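You operate a simulated robot arm through the tools that you are given. There is no shell and no other tool.

You run a simulated two-armed robot. Do the job below in one go: nothing can be reset, and whatever is moved stays where it is left.

TASK
Sand the seam off the cove moulding while the dust hood runs.
Fine: hood on before you sand, all of the seam gone; sander back, hood off at the end. Set down upright: black sander. What is to be rubbed or washed off counts as gone when no trace of it is left.
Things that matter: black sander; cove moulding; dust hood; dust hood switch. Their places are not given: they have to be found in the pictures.

The check looks at the end state, three seconds after you hand in, the way a careful person would. Anything else that was tipped, shoved, dropped, spilled or broken makes it a failure.

THE ROBOT
Two 7-joint arms with two-finger parallel grippers on one trunk that stands fixed in place. Base frame: the origin is at the foot of the trunk, x ahead of it, y to its left, z up; the work surface is at about z = 0.88. Units: m, degrees, N and s.
The left shoulder is at [0.071, 0.156, 1.205], the right one opposite. Each reaches about 1.231 m from its shoulder. Payload 3.91 kg a hand.
Tool frame (each hand has its own): the origin (TCP) lies between the finger pads and is the grasp point; the fingertips stand 0.03 m ahead of it; z points along the fingers, y is the line along which they close. The gripper opens to 0.11 m. The fingers are 0.02 m wide and 0.01 m thick; the gripper's body (0.048 by 0.112 m) begins 0.055 m behind the TCP.
Orientation is that of the tool frame in the base frame, as [roll, pitch, yaw] about the fixed x, y, z axes, in that order (R = Rz(yaw) Ry(pitch) Rx(roll)). With the fingers straight down and closing along the base's y, the tool's x points along the base's -x, its y along +y and its z along -z.

THE INTERFACE
- The arms move only by the tool arm_command. It takes "left_increments", "right_increments" or both (then of equal length, played together; a hand with none holds still); each is text: rows parted by semicolons, each of 7 numbers parted by spaces: the shift along the tool's x, y, z in mm, then the turn, a rotation vector about the tool's x, y, z in degrees, then the finger opening in mm, from 0 to 110. In form: x y z wx wy wz jaw; .... A call has 1 to 20 rows; each row shifts and turns the commanded pose from where the row before left it, along the tool's axes as they then stand. Rows are played at 5 a second. More than 0.05 m and 8.6 degrees between two rows, or a gripper value outside its range, and nothing of the call is played. Where a pose cannot be reached the arm comes as near as it can. A force on the tool above 90 N (or 10 N above the force at the start of the call, whichever is more), or a blocked arm, ends the call early, and 0.2 s more pass. Each finger travels about 0.108 m/s and halts on what it meets, pressing with about 34 N; the grip force reading is that of the motor and also rises with nothing between the fingers. The clock runs only during rows and for 0.2 s after the last one: add rows that do not move to give the fingers time. The reply holds the time, the measured pose of the TCP, the force on the tool along the base axes, the opening and the grip force, in the units named above and with some noise, with the torque about the TCP (base axes, N m) and any sound that the robot's microphone picked up, and new pictures: "views" is both (left out), scene, wrist or none (wrist: the cameras of the hands that moved).
- Cameras (640 x 400 px; columns grow to the right, rows downward): "scene" is now at [0.1211, -0.0671, 1.4518]; the picture's right is [-0.62, -0.79, 0.00], its down [-0.38, 0.30, -0.87] and it looks along [0.69, -0.54, -0.49] (base axes); focal length 364 px, centre (320, 200). "left" rides on the left gripper at [0.073, -0.017, -0.103] in its tool frame; the picture's right is [0.23, 0.97, 0.00], its down [-0.76, 0.18, -0.62] and it looks along [-0.61, 0.14, 0.78] (tool axes); focal length 222 px, centre (320, 200). "right" rides on the right gripper at [0.072, 0.017, -0.103] in its tool frame; the picture's right is [-0.23, 0.97, 0.00], its down [-0.76, -0.18, -0.62] and it looks along [-0.61, -0.14, 0.78] (tool axes); focal length 222 px, centre (320, 200).
- move_column(by): slides the trunk up (or, below 0, down) by that many m; the arms and the scene camera ride with it, the base frame stays. It gives what a move gives, with no picture.
- aim_head(pan, tilt): turns the head with the scene camera to pan (to the left, within 86 degrees either way) and tilt (down, from -29 to 69), counted from straight ahead of the robot. It gives what a move gives, and a new picture of the scene camera.
- pixel_to_xyz(camera, pixels): for up to 12 pixels [column, row] of the newest picture of that camera ("zoom" is the newest enlarged one), the place [x, y, z] in the base frame of the surface seen there, good to about 0.003 m, but the place of the scene camera against the robot may be out by one fixed shift of up to 0.018 m in any direction. It takes no simulated time.
- enlarge(camera, box): a new picture of the part [left, top, right, bottom] of that camera's present view, enlarged. It takes no simulated time.
- finish_job(): hands the job in; it is judged then, once.

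Open the grippers and draw the arms clear of the work before you hand the job in, unless the task says otherwise.

The tools are called after ">>>" by a JSON object that holds its "api" and its "payload". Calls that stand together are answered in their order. arm_command: Moves the arms, as the interface text tells. Its arguments: {"type":"object","properties":{"left_increments":{"type":"string"},"right_increments":{"type":"string"},"views":{"type":"string","enum":["both","scene","wrist","none"]}},"required":[]} The other tools are called the same way: move_column (by) moves the trunk up or down; aim_head (pan, tilt) turns the head that bears the scene camera; pixel_to_xyz (camera, pixels) gives the place of the surface under pixels of a picture; enlarge (camera, box) takes an enlarged picture of a part of a camera's view; finish_job () hands the job in.

At the start:

```text
time: 0.0
left_eef_pos: [0.8301, -0.1545, 1.2177]
left_ee_rot: [-179.9, -0.2, -179.9]
left_ft_force: [0.2, 0.2, 0.1]
left_wrist_torque: [0.01, 0.02, 0.0]
left_grip_width: 0.1101
left_grasp_force: 0.0
right_eef_pos: [0.5275, -0.7448, 1.2122]
right_ee_rot: [-180.0, 0.0, -179.9]
right_ft_force: [0.6, -0.1, 0.3]
right_wrist_torque: [-0.04, -0.02, -0.01]
right_grip_width: 0.11
right_grasp_force: 0.0
trunk travel left (down, up): [-0.65, 0.29]
head pan, tilt (commanded): [-38.3, 29.2]
```

scene: 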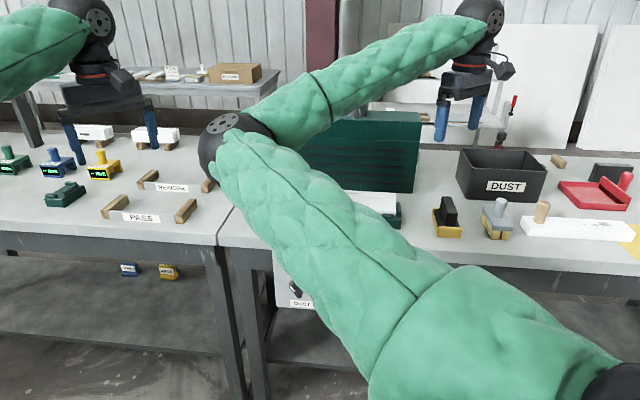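
right: 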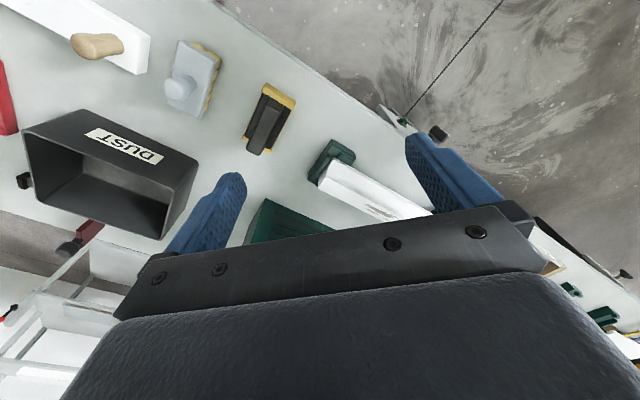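
left: 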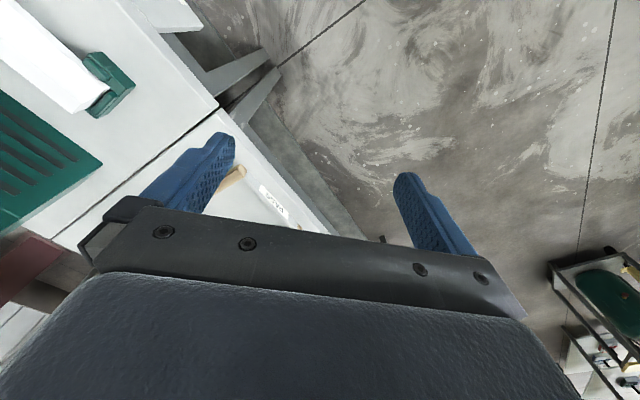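

The left arm blocks the scene view of the moulding (white piece near the green louvre at 370,200). I enlarge parts of the views to understand the layout.

>>> {"api": "enlarge", "payload": {"camera": "scene", "box": [260, 90, 640, 320]}}

>>> {"api": "enlarge", "payload": {"camera": "right", "box": [0, 0, 640, 300]}}

>>> {"api": "enlarge", "payload": {"camera": "left", "box": [0, 0, 360, 260]}}

```text
1.68 times, centred on (450, 205) of scene
```

zoom: 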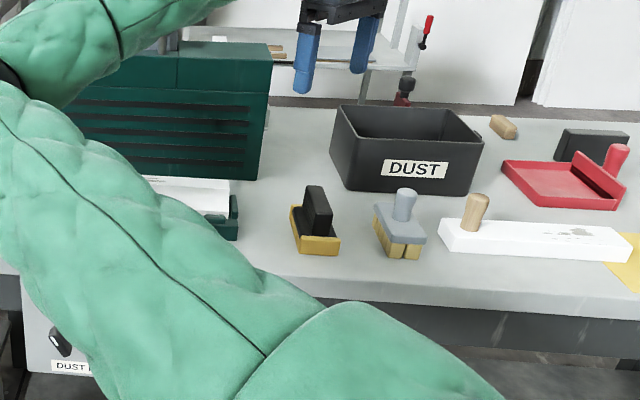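

```text
1.00 times, centred on (320, 150) of right (not enlarged: the box is as wide or as high as the picture)
```

zoom: 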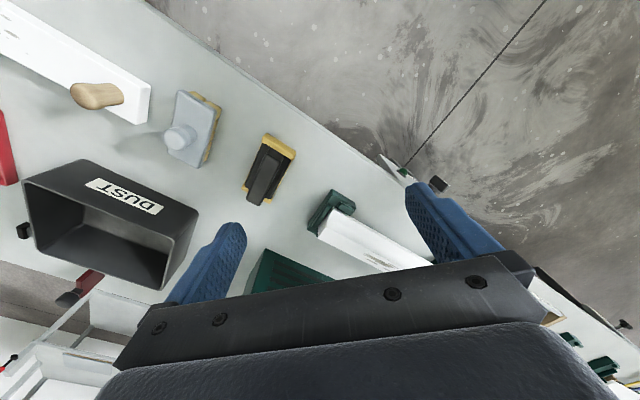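

```text
1.54 times, centred on (180, 130) of left
```

zoom: 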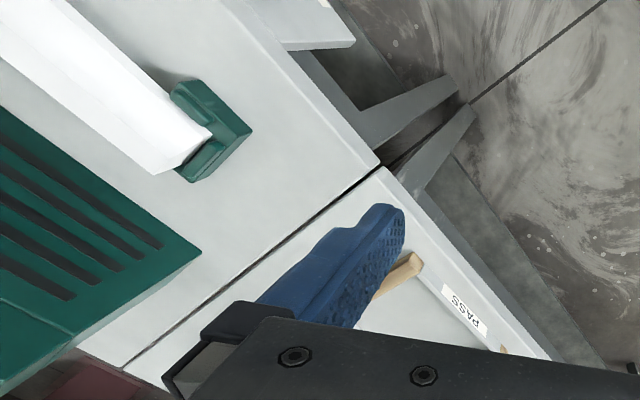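

The left arm hides the moulding and the switch panel. I move the left hand left and back at its present height (well above everything) to clear the view.

>>> {"api": "arm_command", "payload": {"left_increments": "25 35 0 0 0 0 110; 25 35 0 0 0 0 110; 25 35 0 0 0 0 110; 25 35 0 0 0 0 110; 25 35 0 0 0 0 110; 25 35 0 0 0 0 110; 25 35 0 0 0 0 110; 25 35 0 0 0 0 110; 25 35 0 0 0 0 110; 25 35 0 0 0 0 110; 25 35 0 0 0 0 110; 25 35 0 0 0 0 110; 25 35 0 0 0 0 110", "views": "both"}}

```text
time: 2.8
left_eef_pos: [0.5019, 0.3013, 1.2173]
left_ee_rot: [-179.8, -0.1, 180.0]
left_ft_force: [-1.0, -0.2, 0.5]
left_wrist_torque: [-0.01, -0.04, -0.02]
left_grip_width: 0.11
left_grasp_force: 0.0
right_eef_pos: [0.5245, -0.7433, 1.2151]
right_ee_rot: [-179.9, 0.1, 180.0]
right_ft_force: [-1.0, -0.5, 0.6]
right_wrist_torque: [-0.01, 0.03, -0.01]
right_grip_width: 0.1102
right_grasp_force: 0.1
trunk travel left (down, up): [-0.65, 0.29]
head pan, tilt (commanded): [-38.3, 29.2]
```

scene: 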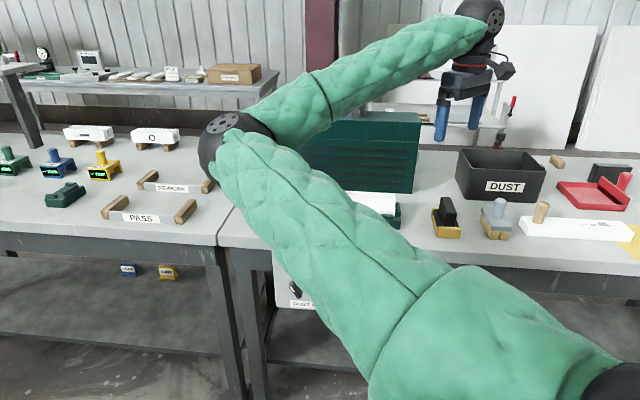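
left: 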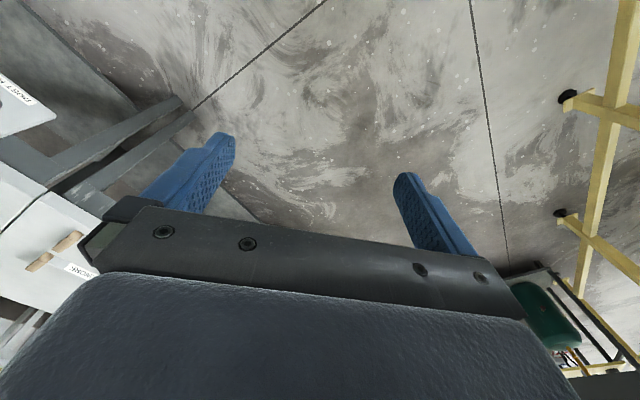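

The blocking arm is actually the right one (its elbow is at about (220,140)). I pan the head around to see the rest of the workplace before moving it.

>>> {"api": "aim_head", "payload": {"pan": -65, "tilt": 35}}

>>> {"api": "aim_head", "payload": {"pan": 0, "tilt": 35}}

```text
time: 3.7
left_eef_pos: [0.5041, 0.301, 1.2166]
left_ee_rot: [-179.9, 0.0, -179.8]
left_ft_force: [0.6, 0.2, -0.3]
left_wrist_torque: [-0.01, 0.0, -0.01]
left_grip_width: 0.1099
left_grasp_force: 0.1
right_eef_pos: [0.5263, -0.7448, 1.2131]
right_ee_rot: [180.0, 0.0, -180.0]
right_ft_force: [0.6, -0.2, -0.5]
right_wrist_torque: [-0.02, 0.03, 0.02]
right_grip_width: 0.1099
right_grasp_force: 0.0
trunk travel left (down, up): [-0.65, 0.29]
head pan, tilt (commanded): [-65.0, 35.0]
```

scene: 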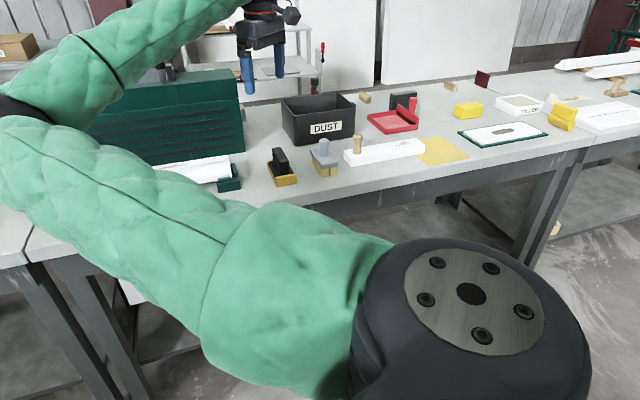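

```text
time: 5.1
left_eef_pos: [0.5038, 0.2998, 1.2173]
left_ee_rot: [-180.0, 0.1, -179.9]
left_ft_force: [0.1, -0.7, 0.1]
left_wrist_torque: [0.02, 0.01, 0.01]
left_grip_width: 0.1099
left_grasp_force: 0.0
right_eef_pos: [0.5274, -0.7456, 1.2125]
right_ee_rot: [-180.0, 0.0, 180.0]
right_ft_force: [0.0, 0.1, 0.6]
right_wrist_torque: [0.01, -0.01, 0.03]
right_grip_width: 0.1102
right_grasp_force: 0.1
trunk travel left (down, up): [-0.65, 0.29]
head pan, tilt (commanded): [0.0, 35.0]
```

scene: 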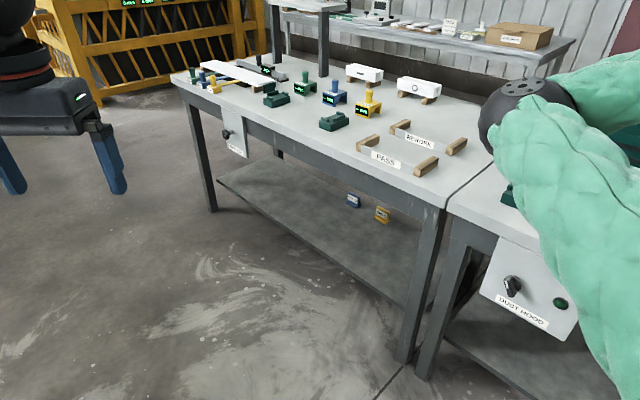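

The panel "DUST HOOD" with a knob (512,286) and a lamp (561,303) is visible on the bench front. I enlarge it and take positions.

>>> {"api": "enlarge", "payload": {"camera": "scene", "box": [460, 220, 600, 345]}}

>>> {"api": "pixel_to_xyz", "payload": {"camera": "scene", "pixels": [[512, 283], [509, 291], [561, 303], [530, 290], [500, 250], [485, 285], [565, 335], [520, 310]]}}

```text
3.20 times, centred on (530, 282) of scene
```

zoom: 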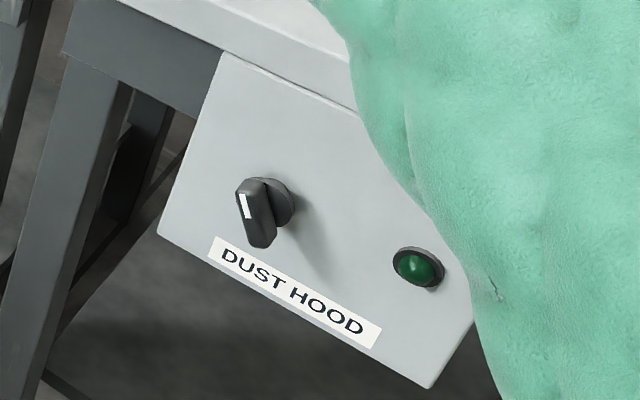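

```text
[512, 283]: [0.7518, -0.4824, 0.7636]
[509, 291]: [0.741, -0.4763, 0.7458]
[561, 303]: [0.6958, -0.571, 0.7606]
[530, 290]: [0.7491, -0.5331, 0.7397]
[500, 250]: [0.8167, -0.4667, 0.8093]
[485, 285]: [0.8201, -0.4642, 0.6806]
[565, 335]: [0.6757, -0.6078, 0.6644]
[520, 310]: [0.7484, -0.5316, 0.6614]
```

I now aim back to the bench and read positions of the sander, moulding end, hood and the other items.

>>> {"api": "aim_head", "payload": {"pan": -50, "tilt": 35}}

```text
time: 6.2
left_eef_pos: [0.5033, 0.3006, 1.2162]
left_ee_rot: [179.9, 0.0, -179.8]
left_ft_force: [0.1, -0.6, 0.7]
left_wrist_torque: [0.02, -0.02, 0.0]
left_grip_width: 0.11
left_grasp_force: 0.1
right_eef_pos: [0.527, -0.7437, 1.2116]
right_ee_rot: [180.0, -0.1, 180.0]
right_ft_force: [-0.1, -0.3, -0.1]
right_wrist_torque: [0.01, 0.03, -0.01]
right_grip_width: 0.1103
right_grasp_force: 0.1
trunk travel left (down, up): [-0.65, 0.29]
head pan, tilt (commanded): [-50.0, 35.0]
```

scene: 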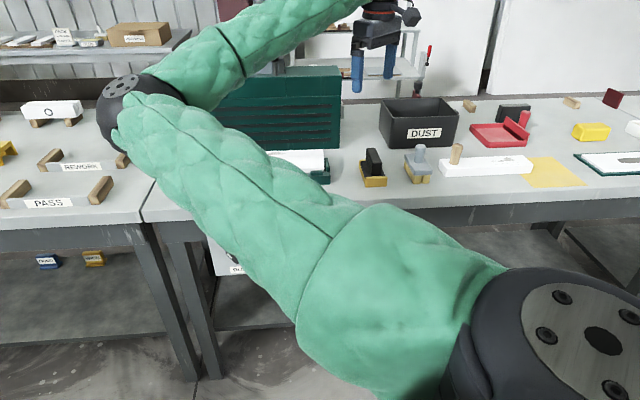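

>>> {"api": "pixel_to_xyz", "payload": {"camera": "scene", "pixels": [[374, 155], [374, 170], [372, 183], [325, 165], [310, 160], [416, 155], [338, 75], [320, 180], [420, 130], [340, 195], [400, 195], [455, 155]]}}

>>> {"api": "enlarge", "payload": {"camera": "scene", "box": [260, 80, 480, 220]}}

```text
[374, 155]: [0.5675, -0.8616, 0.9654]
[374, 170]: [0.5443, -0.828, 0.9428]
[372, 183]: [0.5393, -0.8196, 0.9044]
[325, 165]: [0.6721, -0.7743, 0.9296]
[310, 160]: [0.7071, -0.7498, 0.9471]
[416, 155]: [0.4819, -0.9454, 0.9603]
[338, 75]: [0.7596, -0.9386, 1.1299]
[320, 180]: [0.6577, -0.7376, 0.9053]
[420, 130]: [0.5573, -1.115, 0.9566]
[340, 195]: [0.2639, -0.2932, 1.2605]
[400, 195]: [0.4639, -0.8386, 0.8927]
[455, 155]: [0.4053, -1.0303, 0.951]
```

```text
2.86 times, centred on (370, 150) of scene
```

zoom: 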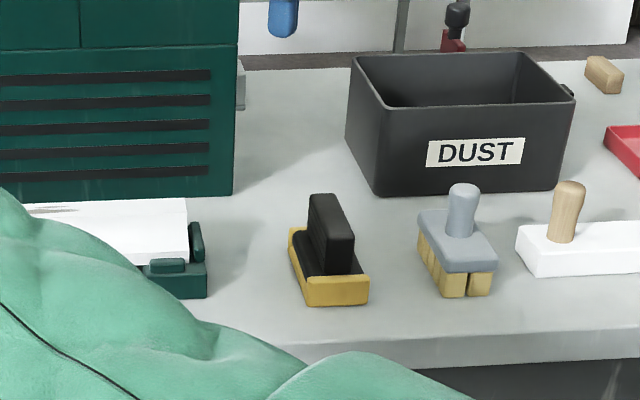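

I check where the right elbow is, so the next moves don't bring it into the left arm.

>>> {"api": "pixel_to_xyz", "payload": {"camera": "scene", "pixels": [[125, 95], [110, 120], [190, 150], [270, 210], [380, 240], [230, 60]]}}

```text
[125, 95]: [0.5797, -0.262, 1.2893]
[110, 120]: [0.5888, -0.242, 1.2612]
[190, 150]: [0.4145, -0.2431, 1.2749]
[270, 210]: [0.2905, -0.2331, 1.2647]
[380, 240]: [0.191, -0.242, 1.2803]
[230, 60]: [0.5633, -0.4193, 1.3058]
```

The right elbow is at about (0.58,-0.26,1.28), clear of the left arm. I move the right hand in front of the moulding at the present height and turn it 45° so its camera looks square onto the bench.

>>> {"api": "arm_command", "payload": {"right_increments": "-19 39 0 0 0 0 110; -19 39 0 0 0 0 110; -19 39 0 0 0 0 110; -19 39 0 0 0 0 110; -19 39 0 0 0 0 110; -19 39 0 0 0 0 110; -19 39 0 0 0 0 110; 0 0 0 0 0 5.625 110; 0 0 0 0 0 5.625 110; 0 0 0 0 0 5.625 110; 0 0 0 0 0 5.625 110; 0 0 0 0 0 5.625 110; 0 0 0 0 0 5.625 110; 0 0 0 0 0 5.625 110; 0 0 0 0 0 5.625 110; 0 0 0 0 0 0 110", "views": "both"}}

```text
time: 9.7
left_eef_pos: [0.5039, 0.2998, 1.2161]
left_ee_rot: [180.0, 0.0, -179.9]
left_ft_force: [0.2, -0.6, -0.3]
left_wrist_torque: [0.0, 0.0, -0.02]
left_grip_width: 0.11
left_grasp_force: 0.0
right_eef_pos: [0.6663, -0.5022, 1.2131]
right_ee_rot: [-180.0, 0.0, 135.0]
right_ft_force: [-0.4, 0.9, 0.3]
right_wrist_torque: [0.0, 0.0, -0.01]
right_grip_width: 0.1098
right_grasp_force: 0.2
right hand out of reach, approached as far as the arm can: row 7
trunk travel left (down, up): [-0.65, 0.29]
head pan, tilt (commanded): [-50.0, 35.0]
```

scene: 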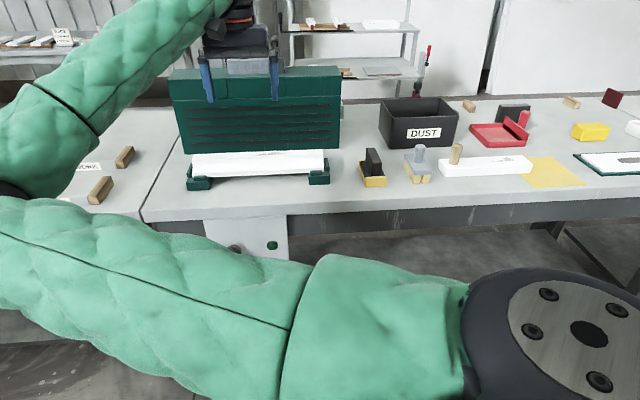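
right: 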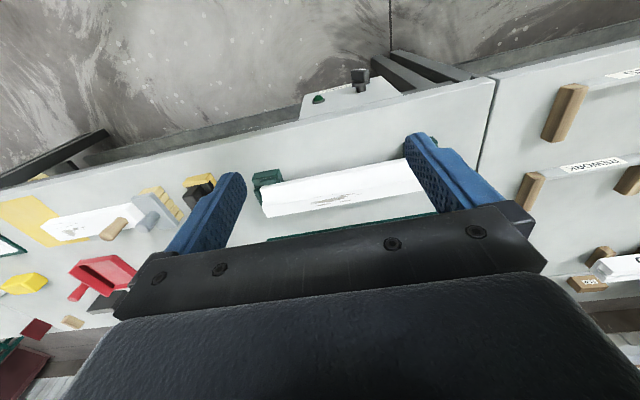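

Now the moulding is visible in the scene view between the green stands (190..330, 150..190). I enlarge it and the switch panel, and read positions.

>>> {"api": "enlarge", "payload": {"camera": "scene", "box": [160, 100, 400, 260]}}

>>> {"api": "pixel_to_xyz", "payload": {"camera": "scene", "pixels": [[195, 160], [260, 160], [322, 160], [195, 174], [260, 174], [322, 170], [198, 183], [318, 178], [260, 152], [225, 149], [310, 150], [374, 155]]}}

>>> {"api": "enlarge", "payload": {"camera": "right", "box": [180, 60, 500, 260]}}

```text
2.50 times, centred on (280, 180) of scene
```

zoom: 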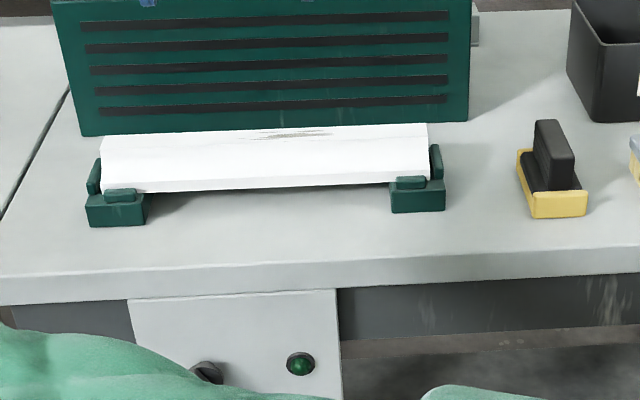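

```text
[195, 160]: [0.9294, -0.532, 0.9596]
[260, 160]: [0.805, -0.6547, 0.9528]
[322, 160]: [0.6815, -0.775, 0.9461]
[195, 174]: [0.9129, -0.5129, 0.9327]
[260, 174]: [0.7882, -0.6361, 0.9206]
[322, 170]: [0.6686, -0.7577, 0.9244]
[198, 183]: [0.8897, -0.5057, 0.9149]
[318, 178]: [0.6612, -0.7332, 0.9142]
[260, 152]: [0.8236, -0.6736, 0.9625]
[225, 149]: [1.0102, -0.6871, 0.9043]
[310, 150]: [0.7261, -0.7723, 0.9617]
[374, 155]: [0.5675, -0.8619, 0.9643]
```

```text
2.00 times, centred on (340, 160) of right
```

zoom: 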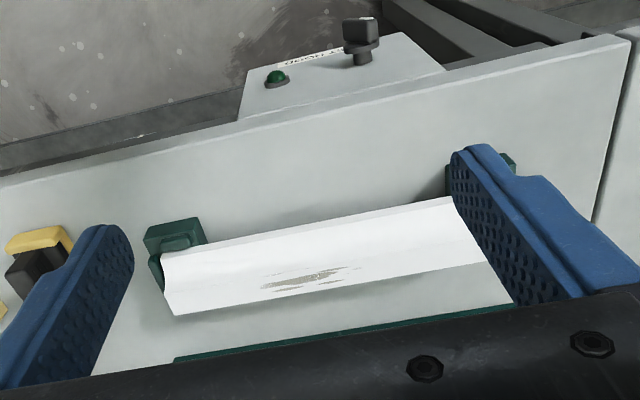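

The seam is the brownish patch on the moulding at about (311–360, 192–206) in the right-hand picture. I read its position with the wrist camera and compare with scene readings of the same points.

>>> {"api": "pixel_to_xyz", "payload": {"camera": "right", "pixels": [[311, 204], [335, 200], [360, 194], [335, 190], [335, 208], [263, 188], [268, 216], [405, 160], [335, 178], [272, 182], [319, 100], [360, 82]]}}

>>> {"api": "pixel_to_xyz", "payload": {"camera": "scene", "pixels": [[279, 153], [266, 154], [292, 153], [321, 151], [319, 177], [272, 245]]}}

>>> {"api": "enlarge", "payload": {"camera": "right", "box": [250, 150, 410, 250]}}

>>> {"api": "enlarge", "payload": {"camera": "scene", "box": [180, 130, 340, 200]}}

```text
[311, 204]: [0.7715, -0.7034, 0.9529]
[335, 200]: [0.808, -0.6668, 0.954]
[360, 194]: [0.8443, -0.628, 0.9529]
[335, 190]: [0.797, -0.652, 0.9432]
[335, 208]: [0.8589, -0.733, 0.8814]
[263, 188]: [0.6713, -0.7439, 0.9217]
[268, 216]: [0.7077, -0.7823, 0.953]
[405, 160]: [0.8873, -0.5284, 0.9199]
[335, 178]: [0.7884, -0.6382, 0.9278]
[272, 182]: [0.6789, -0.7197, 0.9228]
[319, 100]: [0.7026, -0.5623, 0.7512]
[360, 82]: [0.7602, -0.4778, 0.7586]
```

```text
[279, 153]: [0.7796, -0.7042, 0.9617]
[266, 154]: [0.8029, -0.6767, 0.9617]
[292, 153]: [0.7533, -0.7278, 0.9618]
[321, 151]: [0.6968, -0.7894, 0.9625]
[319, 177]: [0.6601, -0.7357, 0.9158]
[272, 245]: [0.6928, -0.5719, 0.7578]
```

```text
4.00 times, centred on (330, 200) of right
```

zoom: 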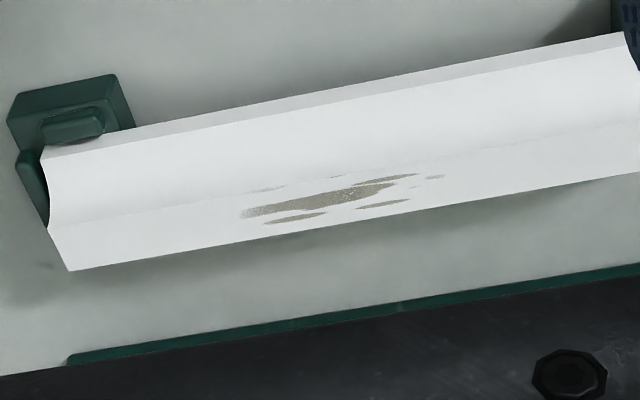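

```text
4.00 times, centred on (260, 165) of scene
```

zoom: 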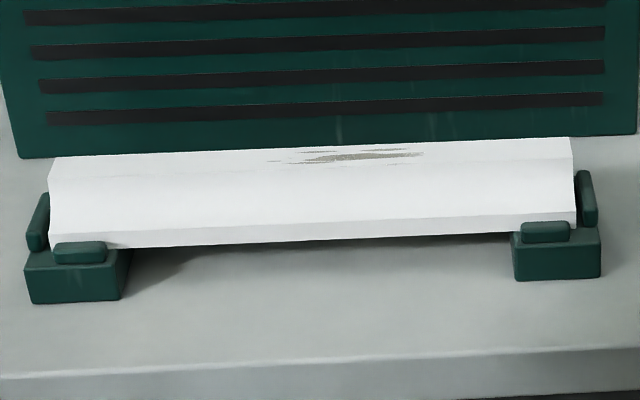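

The seam lies near the back facet of the moulding. I measure the moulding's cross-section through the seam using the enlarged wrist picture.

>>> {"api": "enlarge", "payload": {"camera": "right", "box": [250, 150, 410, 250]}}

>>> {"api": "pixel_to_xyz", "payload": {"camera": "zoom", "pixels": [[330, 98], [330, 112], [330, 130], [330, 145], [330, 160], [330, 175], [330, 185], [330, 195], [330, 205], [330, 215], [330, 222], [345, 190]]}}

>>> {"api": "pixel_to_xyz", "payload": {"camera": "zoom", "pixels": [[243, 213], [440, 177], [252, 190], [295, 222], [395, 205], [415, 176], [60, 255], [55, 230], [48, 190], [46, 160], [620, 50], [625, 160]]}}

```text
4.00 times, centred on (330, 200) of right
```

zoom: 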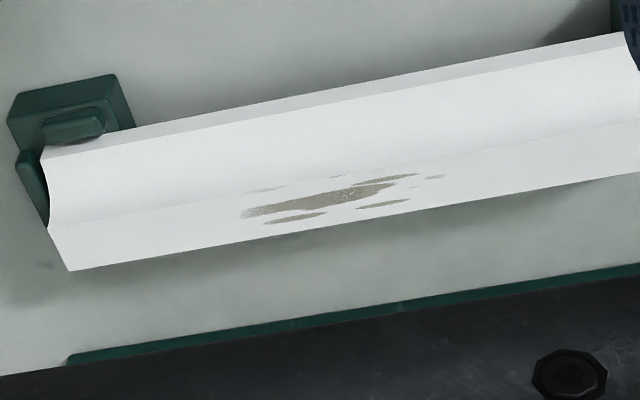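

```text
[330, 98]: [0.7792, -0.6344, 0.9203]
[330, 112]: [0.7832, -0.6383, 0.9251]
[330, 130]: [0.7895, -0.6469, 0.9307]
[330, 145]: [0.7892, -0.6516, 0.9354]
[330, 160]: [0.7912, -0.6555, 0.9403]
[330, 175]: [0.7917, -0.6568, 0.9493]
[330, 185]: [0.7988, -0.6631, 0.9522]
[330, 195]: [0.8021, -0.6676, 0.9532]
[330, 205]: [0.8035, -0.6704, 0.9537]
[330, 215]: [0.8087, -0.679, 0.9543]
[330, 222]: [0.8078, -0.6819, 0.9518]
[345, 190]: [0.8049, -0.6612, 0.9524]
```

```text
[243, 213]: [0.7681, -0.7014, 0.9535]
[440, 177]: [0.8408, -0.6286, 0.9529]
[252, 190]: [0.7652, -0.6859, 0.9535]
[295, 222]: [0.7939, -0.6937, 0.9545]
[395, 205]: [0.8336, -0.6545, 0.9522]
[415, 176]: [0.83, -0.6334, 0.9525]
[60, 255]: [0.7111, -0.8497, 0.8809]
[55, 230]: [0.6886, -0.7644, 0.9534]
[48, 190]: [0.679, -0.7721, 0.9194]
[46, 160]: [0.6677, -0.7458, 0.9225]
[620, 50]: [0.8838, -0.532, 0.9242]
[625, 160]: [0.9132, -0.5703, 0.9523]
```

The top facet is level at z≈0.953, with the seam running from about (0.766,-0.70) to (0.841,-0.629). The hood comes first: I draw the right hand back from the bench and lower it somewhat, preparing to tilt the fingers forward towards the knob.

>>> {"api": "arm_command", "payload": {"right_increments": "42 14 10 0 0 0 110; 42 14 10 0 0 0 110; 42 14 10 0 0 0 110; 42 14 20 0 0 0 110; 42 14 20 0 0 0 110; 42 14 20 0 0 0 110; 0 0 0 0 -7.5 0 110; 0 0 0 0 -7.5 0 110; 0 0 0 0 -7.5 0 110; 0 0 0 0 -7.5 0 110; 0 0 0 0 -7.5 0 110; 0 0 0 0 -7.5 0 110", "views": "both"}}

```text
time: 12.2
left_eef_pos: [0.503, 0.3001, 1.2166]
left_ee_rot: [180.0, -0.1, -180.0]
left_ft_force: [0.1, -0.9, 0.6]
left_wrist_torque: [0.0, 0.0, -0.02]
left_grip_width: 0.11
left_grasp_force: 0.0
right_eef_pos: [0.5693, -0.5161, 1.1424]
right_ee_rot: [179.2, 45.9, 133.6]
right_ft_force: [-0.3, -0.3, -0.1]
right_wrist_torque: [0.01, 0.01, 0.02]
right_grip_width: 0.1099
right_grasp_force: 0.1
right hand out of reach, approached as far as the arm can: row 1, 2, 3, 4, 5, 6
trunk travel left (down, up): [-0.65, 0.29]
head pan, tilt (commanded): [-50.0, 35.0]
```

scene: 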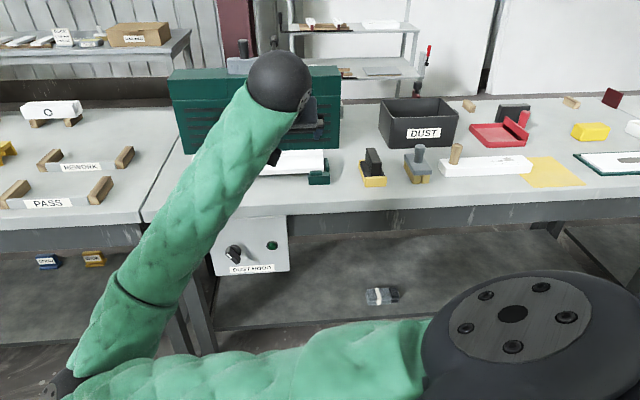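
right: 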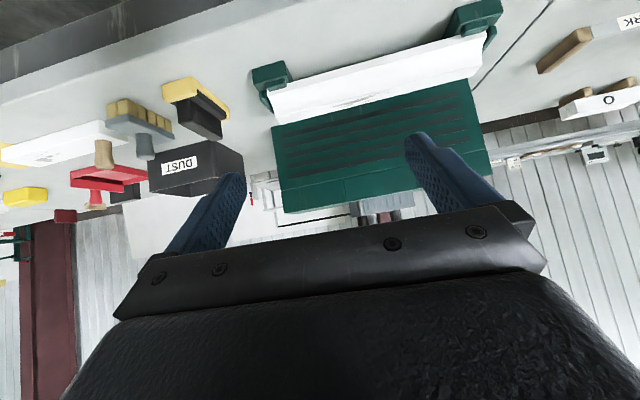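

The scene view is now clear of the panel (knob at (234,253), lamp at (272,245)). I enlarge the panel, the sander, and read positions.

>>> {"api": "enlarge", "payload": {"camera": "scene", "box": [205, 215, 305, 280]}}

>>> {"api": "pixel_to_xyz", "payload": {"camera": "zoom", "pixels": [[180, 260], [170, 240], [190, 270], [205, 250], [250, 250], [430, 190], [300, 100], [120, 200]]}}

>>> {"api": "enlarge", "payload": {"camera": "scene", "box": [345, 135, 445, 200]}}

```text
6.15 times, centred on (255, 248) of scene
```

zoom: 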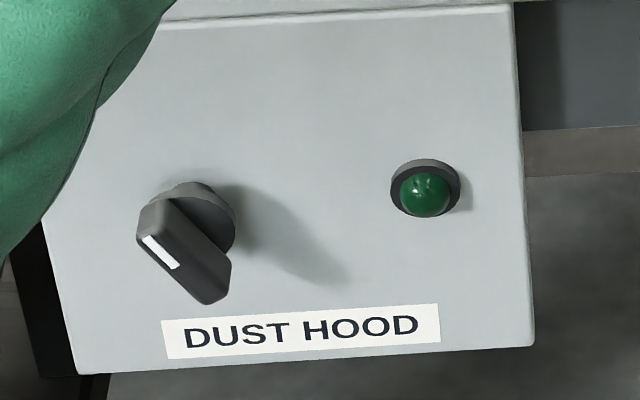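

```text
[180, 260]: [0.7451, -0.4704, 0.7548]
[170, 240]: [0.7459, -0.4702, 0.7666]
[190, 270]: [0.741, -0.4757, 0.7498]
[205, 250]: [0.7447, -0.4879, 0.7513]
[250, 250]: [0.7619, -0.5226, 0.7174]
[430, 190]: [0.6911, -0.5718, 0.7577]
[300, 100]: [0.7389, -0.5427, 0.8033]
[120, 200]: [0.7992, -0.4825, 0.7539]
```

```text
6.15 times, centred on (395, 168) of scene
```

zoom: 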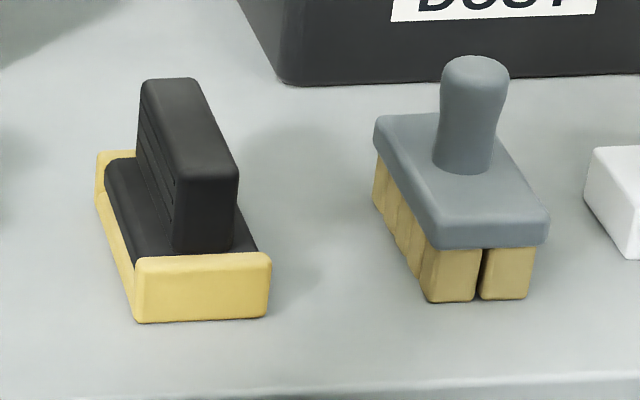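

The knob's wing with the white mark points to upper-left (about 45°), the lamp is dark. I finish tilting the right hand to horizontal and bring it down to a standoff in front of the knob.

>>> {"api": "arm_command", "payload": {"right_increments": "0 0 0 0 -7.35 0 110; 0 0 0 0 -7.35 0 110; 0 0 0 0 -7.35 0 110; 0 0 0 0 -7.35 0 110; 0 0 0 0 -7.35 0 110; 0 0 0 0 -7.35 0 110; 0 0 -20 0 0 0 110; 39 17 -7 0 0 0 110; 39 17 -7 0 0 0 110; 39 17 -7 0 0 0 110; 39 17 -7 0 0 0 110; 39 17 -7 0 0 0 110; 39 17 -7 0 0 0 110; 39 17 -7 0 0 0 110; 39 17 -7 0 0 0 110; 39 17 -7 0 0 0 110; 39 17 -7 0 0 0 110", "views": "both"}}

```text
time: 13.1
left_eef_pos: [0.5048, 0.2997, 1.2172]
left_ee_rot: [-180.0, 0.0, -179.9]
left_ft_force: [-0.2, -0.5, 0.8]
left_wrist_torque: [0.01, 0.03, -0.03]
left_grip_width: 0.11
left_grasp_force: 0.1
right_eef_pos: [0.5669, -0.5273, 1.2253]
right_ee_rot: [158.1, 72.3, 112.5]
right_ft_force: [0.9, -0.1, -0.3]
right_wrist_torque: [0.0, -0.01, 0.0]
right_grip_width: 0.1103
right_grasp_force: 0.0
trunk travel left (down, up): [-0.65, 0.29]
head pan, tilt (commanded): [-50.0, 35.0]
stopped in row 4 (right hand): the arm was blocked; the commanded pose is now the measured one
```

scene: 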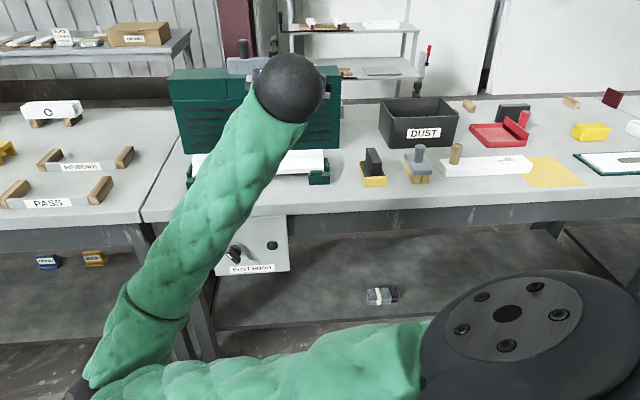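
right: 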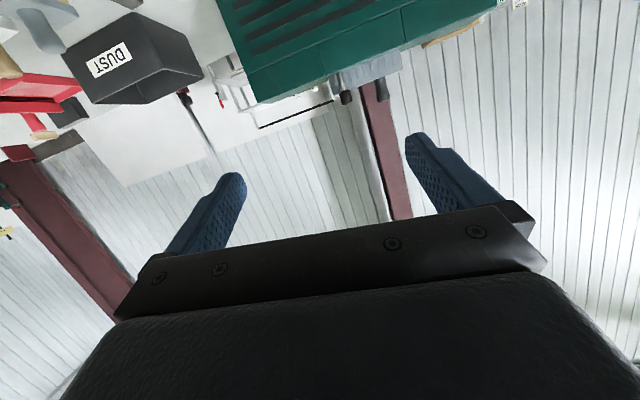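

The right arm got blocked in the tilt (probably a joint end). I check where its elbow and wrist are to choose a better path.

>>> {"api": "pixel_to_xyz", "payload": {"camera": "scene", "pixels": [[75, 390], [100, 375], [150, 310], [230, 170], [290, 90], [300, 350], [420, 330], [310, 210], [240, 210]]}}

>>> {"api": "aim_head", "payload": {"pan": -30, "tilt": 50}}

```text
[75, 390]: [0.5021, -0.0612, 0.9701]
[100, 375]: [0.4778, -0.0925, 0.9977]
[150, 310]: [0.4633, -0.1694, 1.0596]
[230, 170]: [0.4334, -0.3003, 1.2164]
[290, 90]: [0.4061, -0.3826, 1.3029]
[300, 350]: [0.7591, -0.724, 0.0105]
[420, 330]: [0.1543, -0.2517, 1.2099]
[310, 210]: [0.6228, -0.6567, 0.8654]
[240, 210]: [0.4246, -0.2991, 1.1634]
```

```text
time: 13.9
left_eef_pos: [0.5033, 0.2999, 1.2175]
left_ee_rot: [-179.9, 0.0, -180.0]
left_ft_force: [-0.9, -0.2, 0.5]
left_wrist_torque: [-0.01, -0.01, 0.01]
left_grip_width: 0.1099
left_grasp_force: 0.1
right_eef_pos: [0.5669, -0.5271, 1.2263]
right_ee_rot: [158.4, 72.2, 112.6]
right_ft_force: [0.0, 0.8, 0.9]
right_wrist_torque: [-0.01, -0.03, 0.03]
right_grip_width: 0.11
right_grasp_force: 0.0
trunk travel left (down, up): [-0.65, 0.29]
head pan, tilt (commanded): [-30.0, 50.0]
```

scene: 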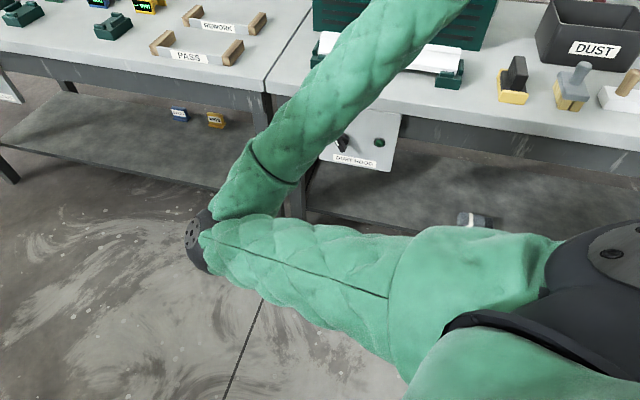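

The tool already points nearly along the bench normal (16° short). I keep this orientation and carry the hand down and left towards the knob standoff, half way first.

>>> {"api": "arm_command", "payload": {"right_increments": "40 10 5 0 0 0 110; 40 10 5 0 0 0 110; 40 10 5 0 0 0 110; 40 10 5 0 0 0 110; 40 10 5 0 0 0 110; 40 10 5 0 0 0 110", "views": "scene"}}

```text
time: 14.5
left_eef_pos: [0.504, 0.3009, 1.2157]
left_ee_rot: [180.0, -0.2, -179.9]
left_ft_force: [-0.1, 0.3, -0.1]
left_wrist_torque: [0.0, 0.03, 0.01]
left_grip_width: 0.1099
left_grasp_force: 0.1
right_eef_pos: [0.5683, -0.5177, 1.268]
right_ee_rot: [115.8, 73.4, 70.0]
right_ft_force: [0.1, -0.7, -0.6]
right_wrist_torque: [0.03, 0.0, 0.0]
right_grip_width: 0.1099
right_grasp_force: 0.0
trunk travel left (down, up): [-0.65, 0.29]
head pan, tilt (commanded): [-30.0, 50.0]
stopped in row 3 (right hand): the arm was blocked; the commanded pose is now the measured one
```

scene: 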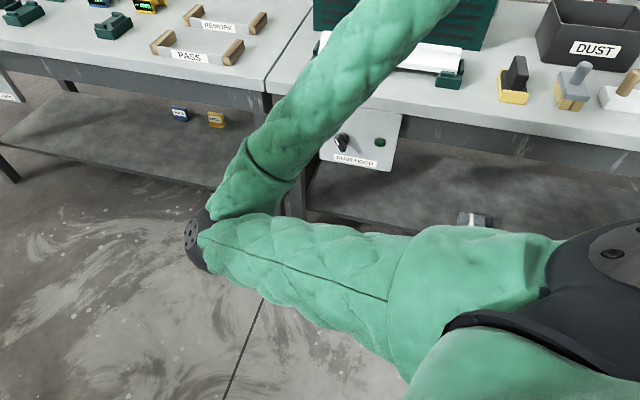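

I suspect the right elbow may be meeting the left arm. I turn the head left to look at the left arm.

>>> {"api": "aim_head", "payload": {"pan": 25, "tilt": 50}}

>>> {"api": "aim_head", "payload": {"pan": -5, "tilt": 65}}

```text
time: 15.7
left_eef_pos: [0.5038, 0.3016, 1.2163]
left_ee_rot: [179.9, 0.0, -179.9]
left_ft_force: [0.2, 0.7, 0.8]
left_wrist_torque: [-0.02, 0.0, 0.01]
left_grip_width: 0.1098
left_grasp_force: 0.0
right_eef_pos: [0.5687, -0.5172, 1.2679]
right_ee_rot: [116.0, 73.6, 70.2]
right_ft_force: [0.2, -0.8, -0.2]
right_wrist_torque: [-0.01, -0.02, -0.01]
right_grip_width: 0.1102
right_grasp_force: 0.1
trunk travel left (down, up): [-0.65, 0.29]
head pan, tilt (commanded): [25.0, 50.0]
```

scene: 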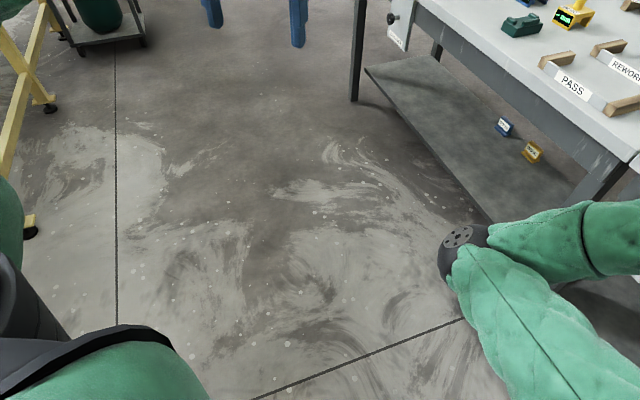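

```text
time: 16.7
left_eef_pos: [0.5036, 0.2999, 1.2173]
left_ee_rot: [-179.9, 0.0, -179.9]
left_ft_force: [-0.9, 0.2, 0.5]
left_wrist_torque: [-0.01, 0.01, 0.0]
left_grip_width: 0.1101
left_grasp_force: 0.1
right_eef_pos: [0.5689, -0.5184, 1.2671]
right_ee_rot: [116.2, 73.5, 70.3]
right_ft_force: [0.4, 0.0, 0.3]
right_wrist_torque: [-0.02, 0.01, 0.0]
right_grip_width: 0.1099
right_grasp_force: 0.0
trunk travel left (down, up): [-0.65, 0.29]
head pan, tilt (commanded): [-5.0, 65.0]
```

scene: 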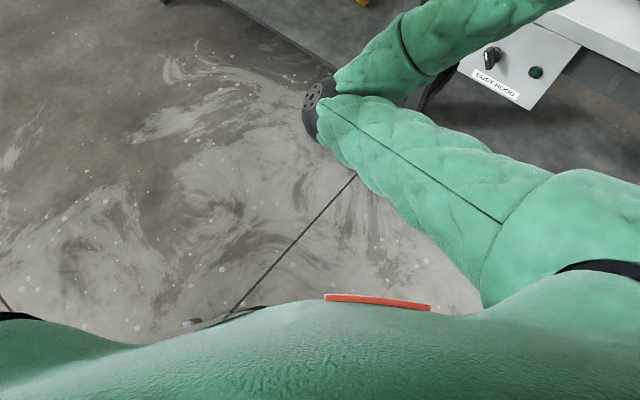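

There is no contact between the arms; the right arm seems to be at a joint limit in this elbow pose. I take the right hand back to fingers-down in free space first.

>>> {"api": "arm_command", "payload": {"right_increments": "0 0 0 0 4 -4 110; 0 0 0 0 7 -4 110; 0 0 0 0 7 -4 110; 0 0 0 0 7.5 -3 110; 0 0 0 0 7.5 0 110; 0 0 0 0 7.5 0 110; 0 0 0 0 7.5 0 110; 0 0 0 0 7.5 0 110; 0 0 0 0 7.5 0 110; 0 0 0 0 7.5 0 110; 0 0 0 0 7.5 0 110; 0 0 0 0 4 0 110; 0 0 0 0 0 0 110", "views": "both"}}

```text
time: 19.5
left_eef_pos: [0.5035, 0.3005, 1.2169]
left_ee_rot: [-180.0, 0.1, -179.9]
left_ft_force: [-0.3, 0.0, -0.3]
left_wrist_torque: [-0.02, 0.01, -0.02]
left_grip_width: 0.1099
left_grasp_force: 0.1
right_eef_pos: [0.57, -0.5179, 1.2651]
right_ee_rot: [179.3, 0.9, 138.0]
right_ft_force: [0.2, -0.1, 0.1]
right_wrist_torque: [0.0, -0.01, 0.01]
right_grip_width: 0.1101
right_grasp_force: 0.1
trunk travel left (down, up): [-0.65, 0.29]
head pan, tilt (commanded): [-5.0, 65.0]
```

scene: 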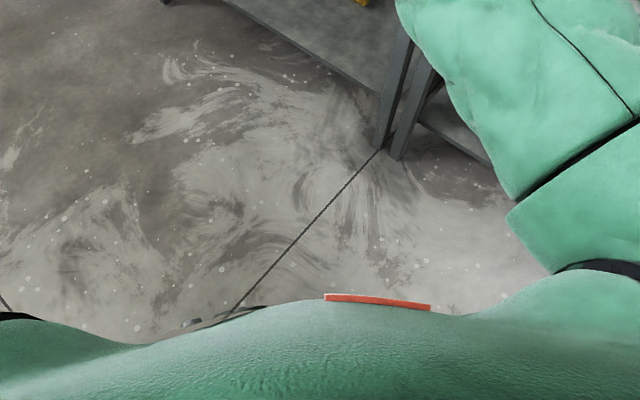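
right: 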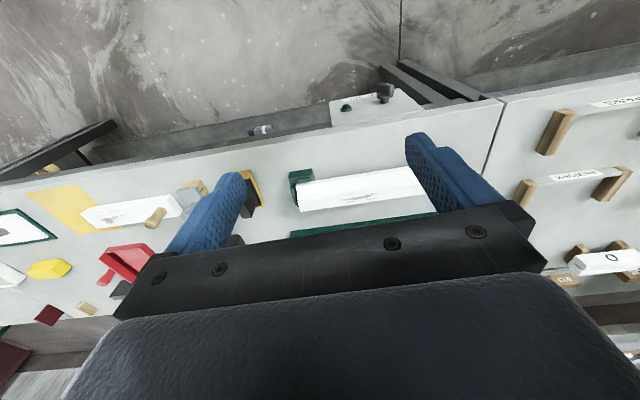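

Right arm is fine again in fingers-down pose. I now try the left arm for the knob: lower it in the free space on the left, turn it 45°, and tilt the fingers to horizontal towards the bench.

>>> {"api": "arm_command", "payload": {"left_increments": "0 0 30 0 0 5.625 110; 0 0 30 0 0 5.625 110; 0 0 30 0 0 5.625 110; 0 0 30 0 0 5.625 110; 0 0 30 0 0 5.625 110; 0 0 30 0 0 5.625 110; 0 0 30 0 0 5.625 110; 0 0 30 0 0 5.625 110; 0 0 0 0 -7.5 0 110; 0 0 0 0 -7.5 0 110; 0 0 0 0 -7.5 0 110; 0 0 0 0 -7.5 0 110; 0 0 0 0 -7.5 0 110; 0 0 0 0 -7.5 0 110", "views": "both"}}

```text
time: 22.5
left_eef_pos: [0.5149, 0.3053, 0.9736]
left_ee_rot: [-179.8, 45.0, 135.1]
left_ft_force: [0.0, -0.2, 0.4]
left_wrist_torque: [-0.02, 0.0, -0.01]
left_grip_width: 0.11
left_grasp_force: 0.1
left hand out of reach, approached as far as the arm can: row 12, 13, 14
right_eef_pos: [0.568, -0.5172, 1.2661]
right_ee_rot: [179.3, 0.9, 138.0]
right_ft_force: [-0.3, -0.1, -0.5]
right_wrist_torque: [0.02, -0.04, -0.01]
right_grip_width: 0.1101
right_grasp_force: 0.1
trunk travel left (down, up): [-0.65, 0.29]
head pan, tilt (commanded): [-5.0, 65.0]
```

scene: 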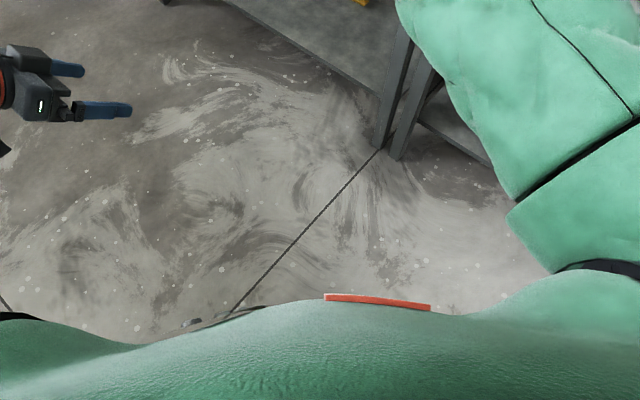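
left: 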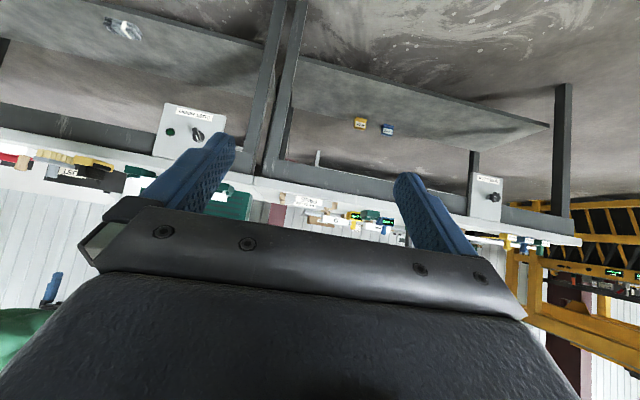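

The left arm tilts well and its camera sees the panel at (185,130). I move it forward/down a bit and finish the tilt to horizontal.

>>> {"api": "arm_command", "payload": {"left_increments": "-6 -17 41 0 0 0 110; -6 -17 41 0 0 0 110; -6 -17 41 0 0 0 110; -6 -17 41 0 0 0 110; -6 -17 41 0 0 0 110; -6 -17 41 0 0 0 110; 0 0 0 0 -7.5 0 110; 0 0 0 0 -7.5 0 110; 0 0 0 0 -7.5 0 110; 0 0 0 0 -7.5 0 110; 0 0 0 0 -7.5 0 110; 0 0 0 0 -7.5 0 110; 0 0 0 0 0 0 110", "views": "both"}}

```text
time: 25.3
left_eef_pos: [0.5857, 0.0927, 0.8253]
left_ee_rot: [-55.1, 89.9, -100.0]
left_ft_force: [-1.0, 0.0, 1.0]
left_wrist_torque: [0.02, -0.02, -0.01]
left_grip_width: 0.1101
left_grasp_force: 0.1
right_eef_pos: [0.5696, -0.5166, 1.2666]
right_ee_rot: [179.3, 1.0, 137.9]
right_ft_force: [-0.4, 0.1, -0.3]
right_wrist_torque: [0.0, -0.02, 0.02]
right_grip_width: 0.1105
right_grasp_force: 0.0
trunk travel left (down, up): [-0.65, 0.29]
head pan, tilt (commanded): [-5.0, 65.0]
```

scene: 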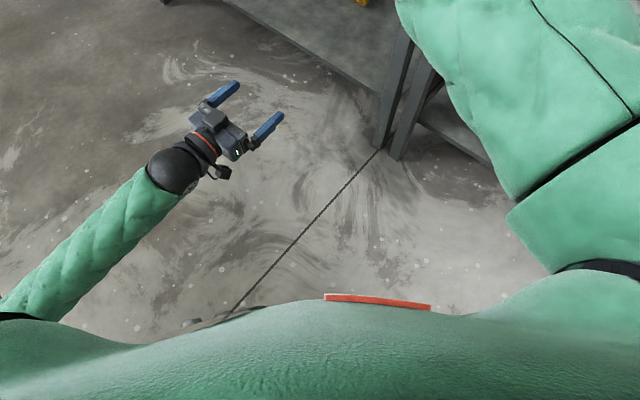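
left: 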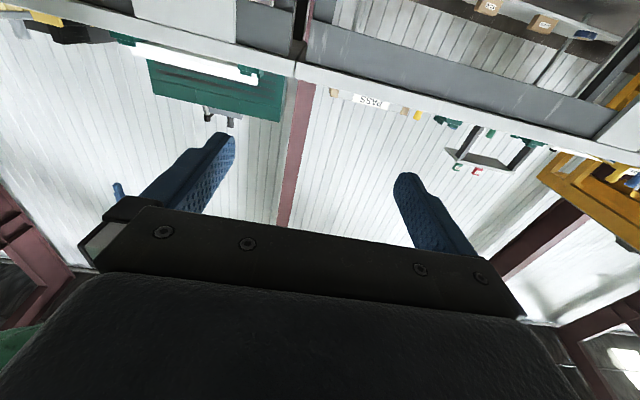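

The left hand is now horizontal. I advance it to a standoff about 14 cm in front of the knob, and then roll it -45° so the fingers will straddle the knob's wing.

>>> {"api": "arm_command", "payload": {"left_increments": "7.3 -27.5 37 0 0 0 110; 7.3 -27.5 37 0 0 0 110; 7.3 -27.5 37 0 0 0 110; 7.3 -27.5 37 0 0 0 110; 7.3 -27.5 37 0 0 0 110; 7.3 -27.5 37 0 0 0 110; 7.3 -27.5 37 0 0 0 110; 7.3 -27.5 37 0 0 0 110; 7.3 -27.5 37 0 0 0 110; 7.3 -27.5 37 0 0 0 110; 0 0 0 0 0 -5.625 110; 0 0 0 0 0 -5.625 110; 0 0 0 0 0 -5.625 110; 0 0 0 0 0 -5.625 110; 0 0 0 0 0 -5.625 110; 0 0 0 0 0 -5.625 110; 0 0 0 0 0 -5.625 110; 0 0 0 0 0 -5.625 110; 0 0 0 0 0 0 110", "views": "wrist"}}

>>> {"api": "aim_head", "payload": {"pan": -38, "tilt": 45}}

```text
time: 29.5
left_eef_pos: [0.6667, -0.2987, 0.6918]
left_ee_rot: [-96.7, 50.3, -139.2]
left_ft_force: [0.1, 0.4, -0.3]
left_wrist_torque: [0.03, 0.03, -0.01]
left_grip_width: 0.11
left_grasp_force: 0.0
right_eef_pos: [0.5696, -0.5167, 1.266]
right_ee_rot: [179.4, 1.0, 138.0]
right_ft_force: [-1.0, 0.0, 0.0]
right_wrist_torque: [0.01, 0.0, 0.0]
right_grip_width: 0.1099
right_grasp_force: 0.1
trunk travel left (down, up): [-0.65, 0.29]
head pan, tilt (commanded): [-5.0, 65.0]
stopped in row 19 (left hand): the arm was blocked; the commanded pose is now the measured one
```

left: 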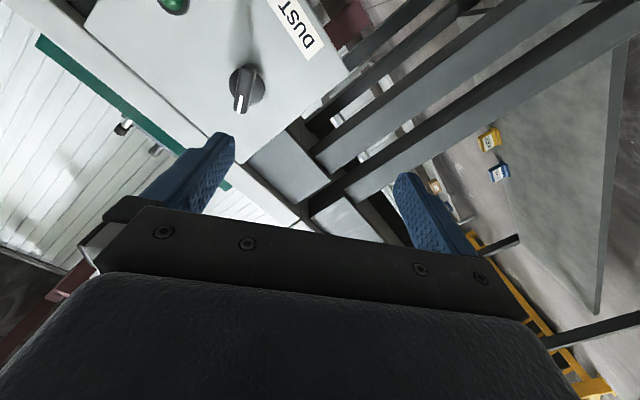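

```text
time: 30.5
left_eef_pos: [0.6668, -0.2983, 0.6929]
left_ee_rot: [-96.6, 50.2, -139.2]
left_ft_force: [0.6, 0.0, -0.2]
left_wrist_torque: [-0.03, -0.02, 0.02]
left_grip_width: 0.1098
left_grasp_force: 0.2
right_eef_pos: [0.5697, -0.5176, 1.2665]
right_ee_rot: [179.4, 1.0, 138.1]
right_ft_force: [0.5, -0.2, 1.0]
right_wrist_torque: [0.0, 0.0, -0.03]
right_grip_width: 0.11
right_grasp_force: 0.0
trunk travel left (down, up): [-0.65, 0.29]
head pan, tilt (commanded): [-38.0, 45.0]
```

scene: 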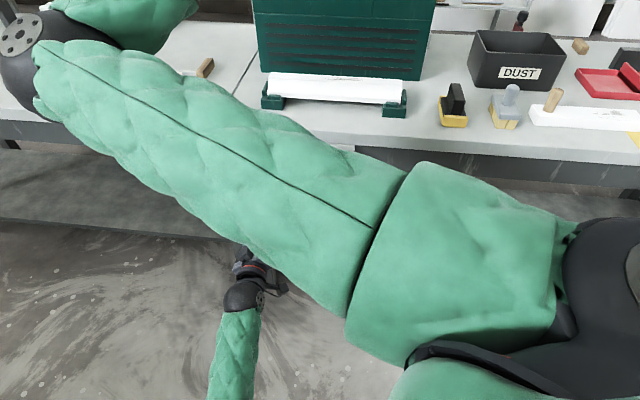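

The left hand reached roll of about -40° (limit near there) with the knob visible at (243,88). The right arm hides the panel from the head camera, so I move the right hand off to the right at height, out of the view.

>>> {"api": "arm_command", "payload": {"right_increments": "-8 -42 0 0 0 0 110; -8 -42 0 0 0 0 110; -8 -42 0 0 0 0 110; -8 -42 0 0 0 0 110; -8 -42 0 0 0 0 110; -8 -42 0 0 0 0 110; -8 -42 0 0 0 0 110; -8 -42 0 0 0 0 110; -8 -42 0 0 0 0 110; -8 -42 0 0 0 0 110; -8 -42 0 0 0 0 110", "views": "both"}}

```text
time: 32.9
left_eef_pos: [0.6654, -0.2996, 0.6914]
left_ee_rot: [-96.7, 50.3, -139.0]
left_ft_force: [-0.4, -0.3, -0.1]
left_wrist_torque: [-0.02, -0.03, 0.0]
left_grip_width: 0.1102
left_grasp_force: 0.1
right_eef_pos: [0.3239, -0.9202, 1.2588]
right_ee_rot: [179.2, 0.9, 138.0]
right_ft_force: [0.8, 0.4, -0.3]
right_wrist_torque: [0.02, -0.04, -0.02]
right_grip_width: 0.11
right_grasp_force: 0.0
trunk travel left (down, up): [-0.65, 0.29]
head pan, tilt (commanded): [-38.0, 45.0]
```

scene: 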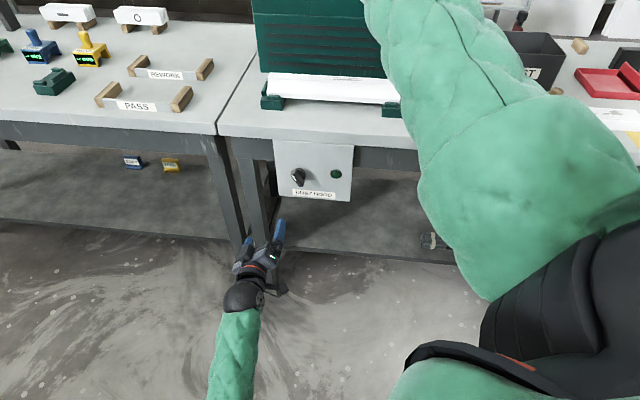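
right: 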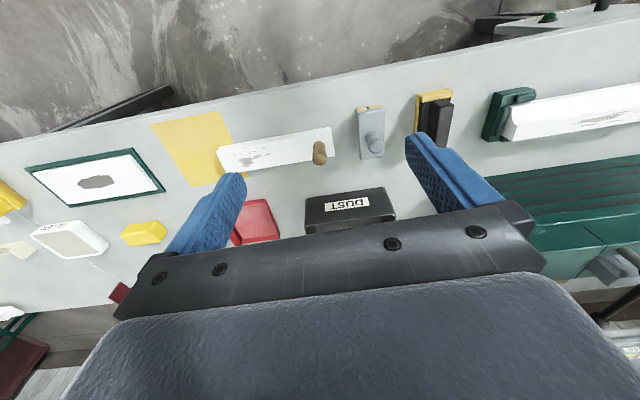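

Now the panel and the left hand are both in the scene view. I localise the knob with the left-hand camera and enlarge it.

>>> {"api": "enlarge", "payload": {"camera": "left", "box": [195, 50, 295, 115]}}

>>> {"api": "pixel_to_xyz", "payload": {"camera": "left", "pixels": [[240, 103], [240, 97], [243, 88], [247, 80], [248, 70], [235, 85], [254, 95], [174, 4], [300, 60], [200, 60]]}}

```text
6.15 times, centred on (245, 82) of left
```

zoom: 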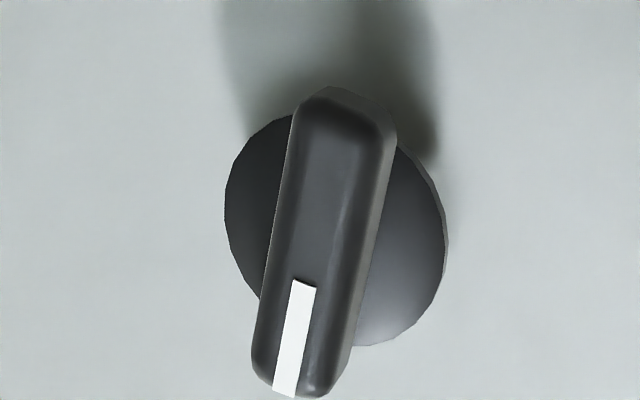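

```text
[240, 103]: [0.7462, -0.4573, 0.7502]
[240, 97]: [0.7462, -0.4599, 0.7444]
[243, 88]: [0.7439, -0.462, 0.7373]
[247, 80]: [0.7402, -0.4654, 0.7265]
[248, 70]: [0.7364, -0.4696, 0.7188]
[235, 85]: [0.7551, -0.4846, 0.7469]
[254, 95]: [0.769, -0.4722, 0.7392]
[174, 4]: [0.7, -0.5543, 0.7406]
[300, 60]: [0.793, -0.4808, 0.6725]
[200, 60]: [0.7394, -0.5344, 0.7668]
```

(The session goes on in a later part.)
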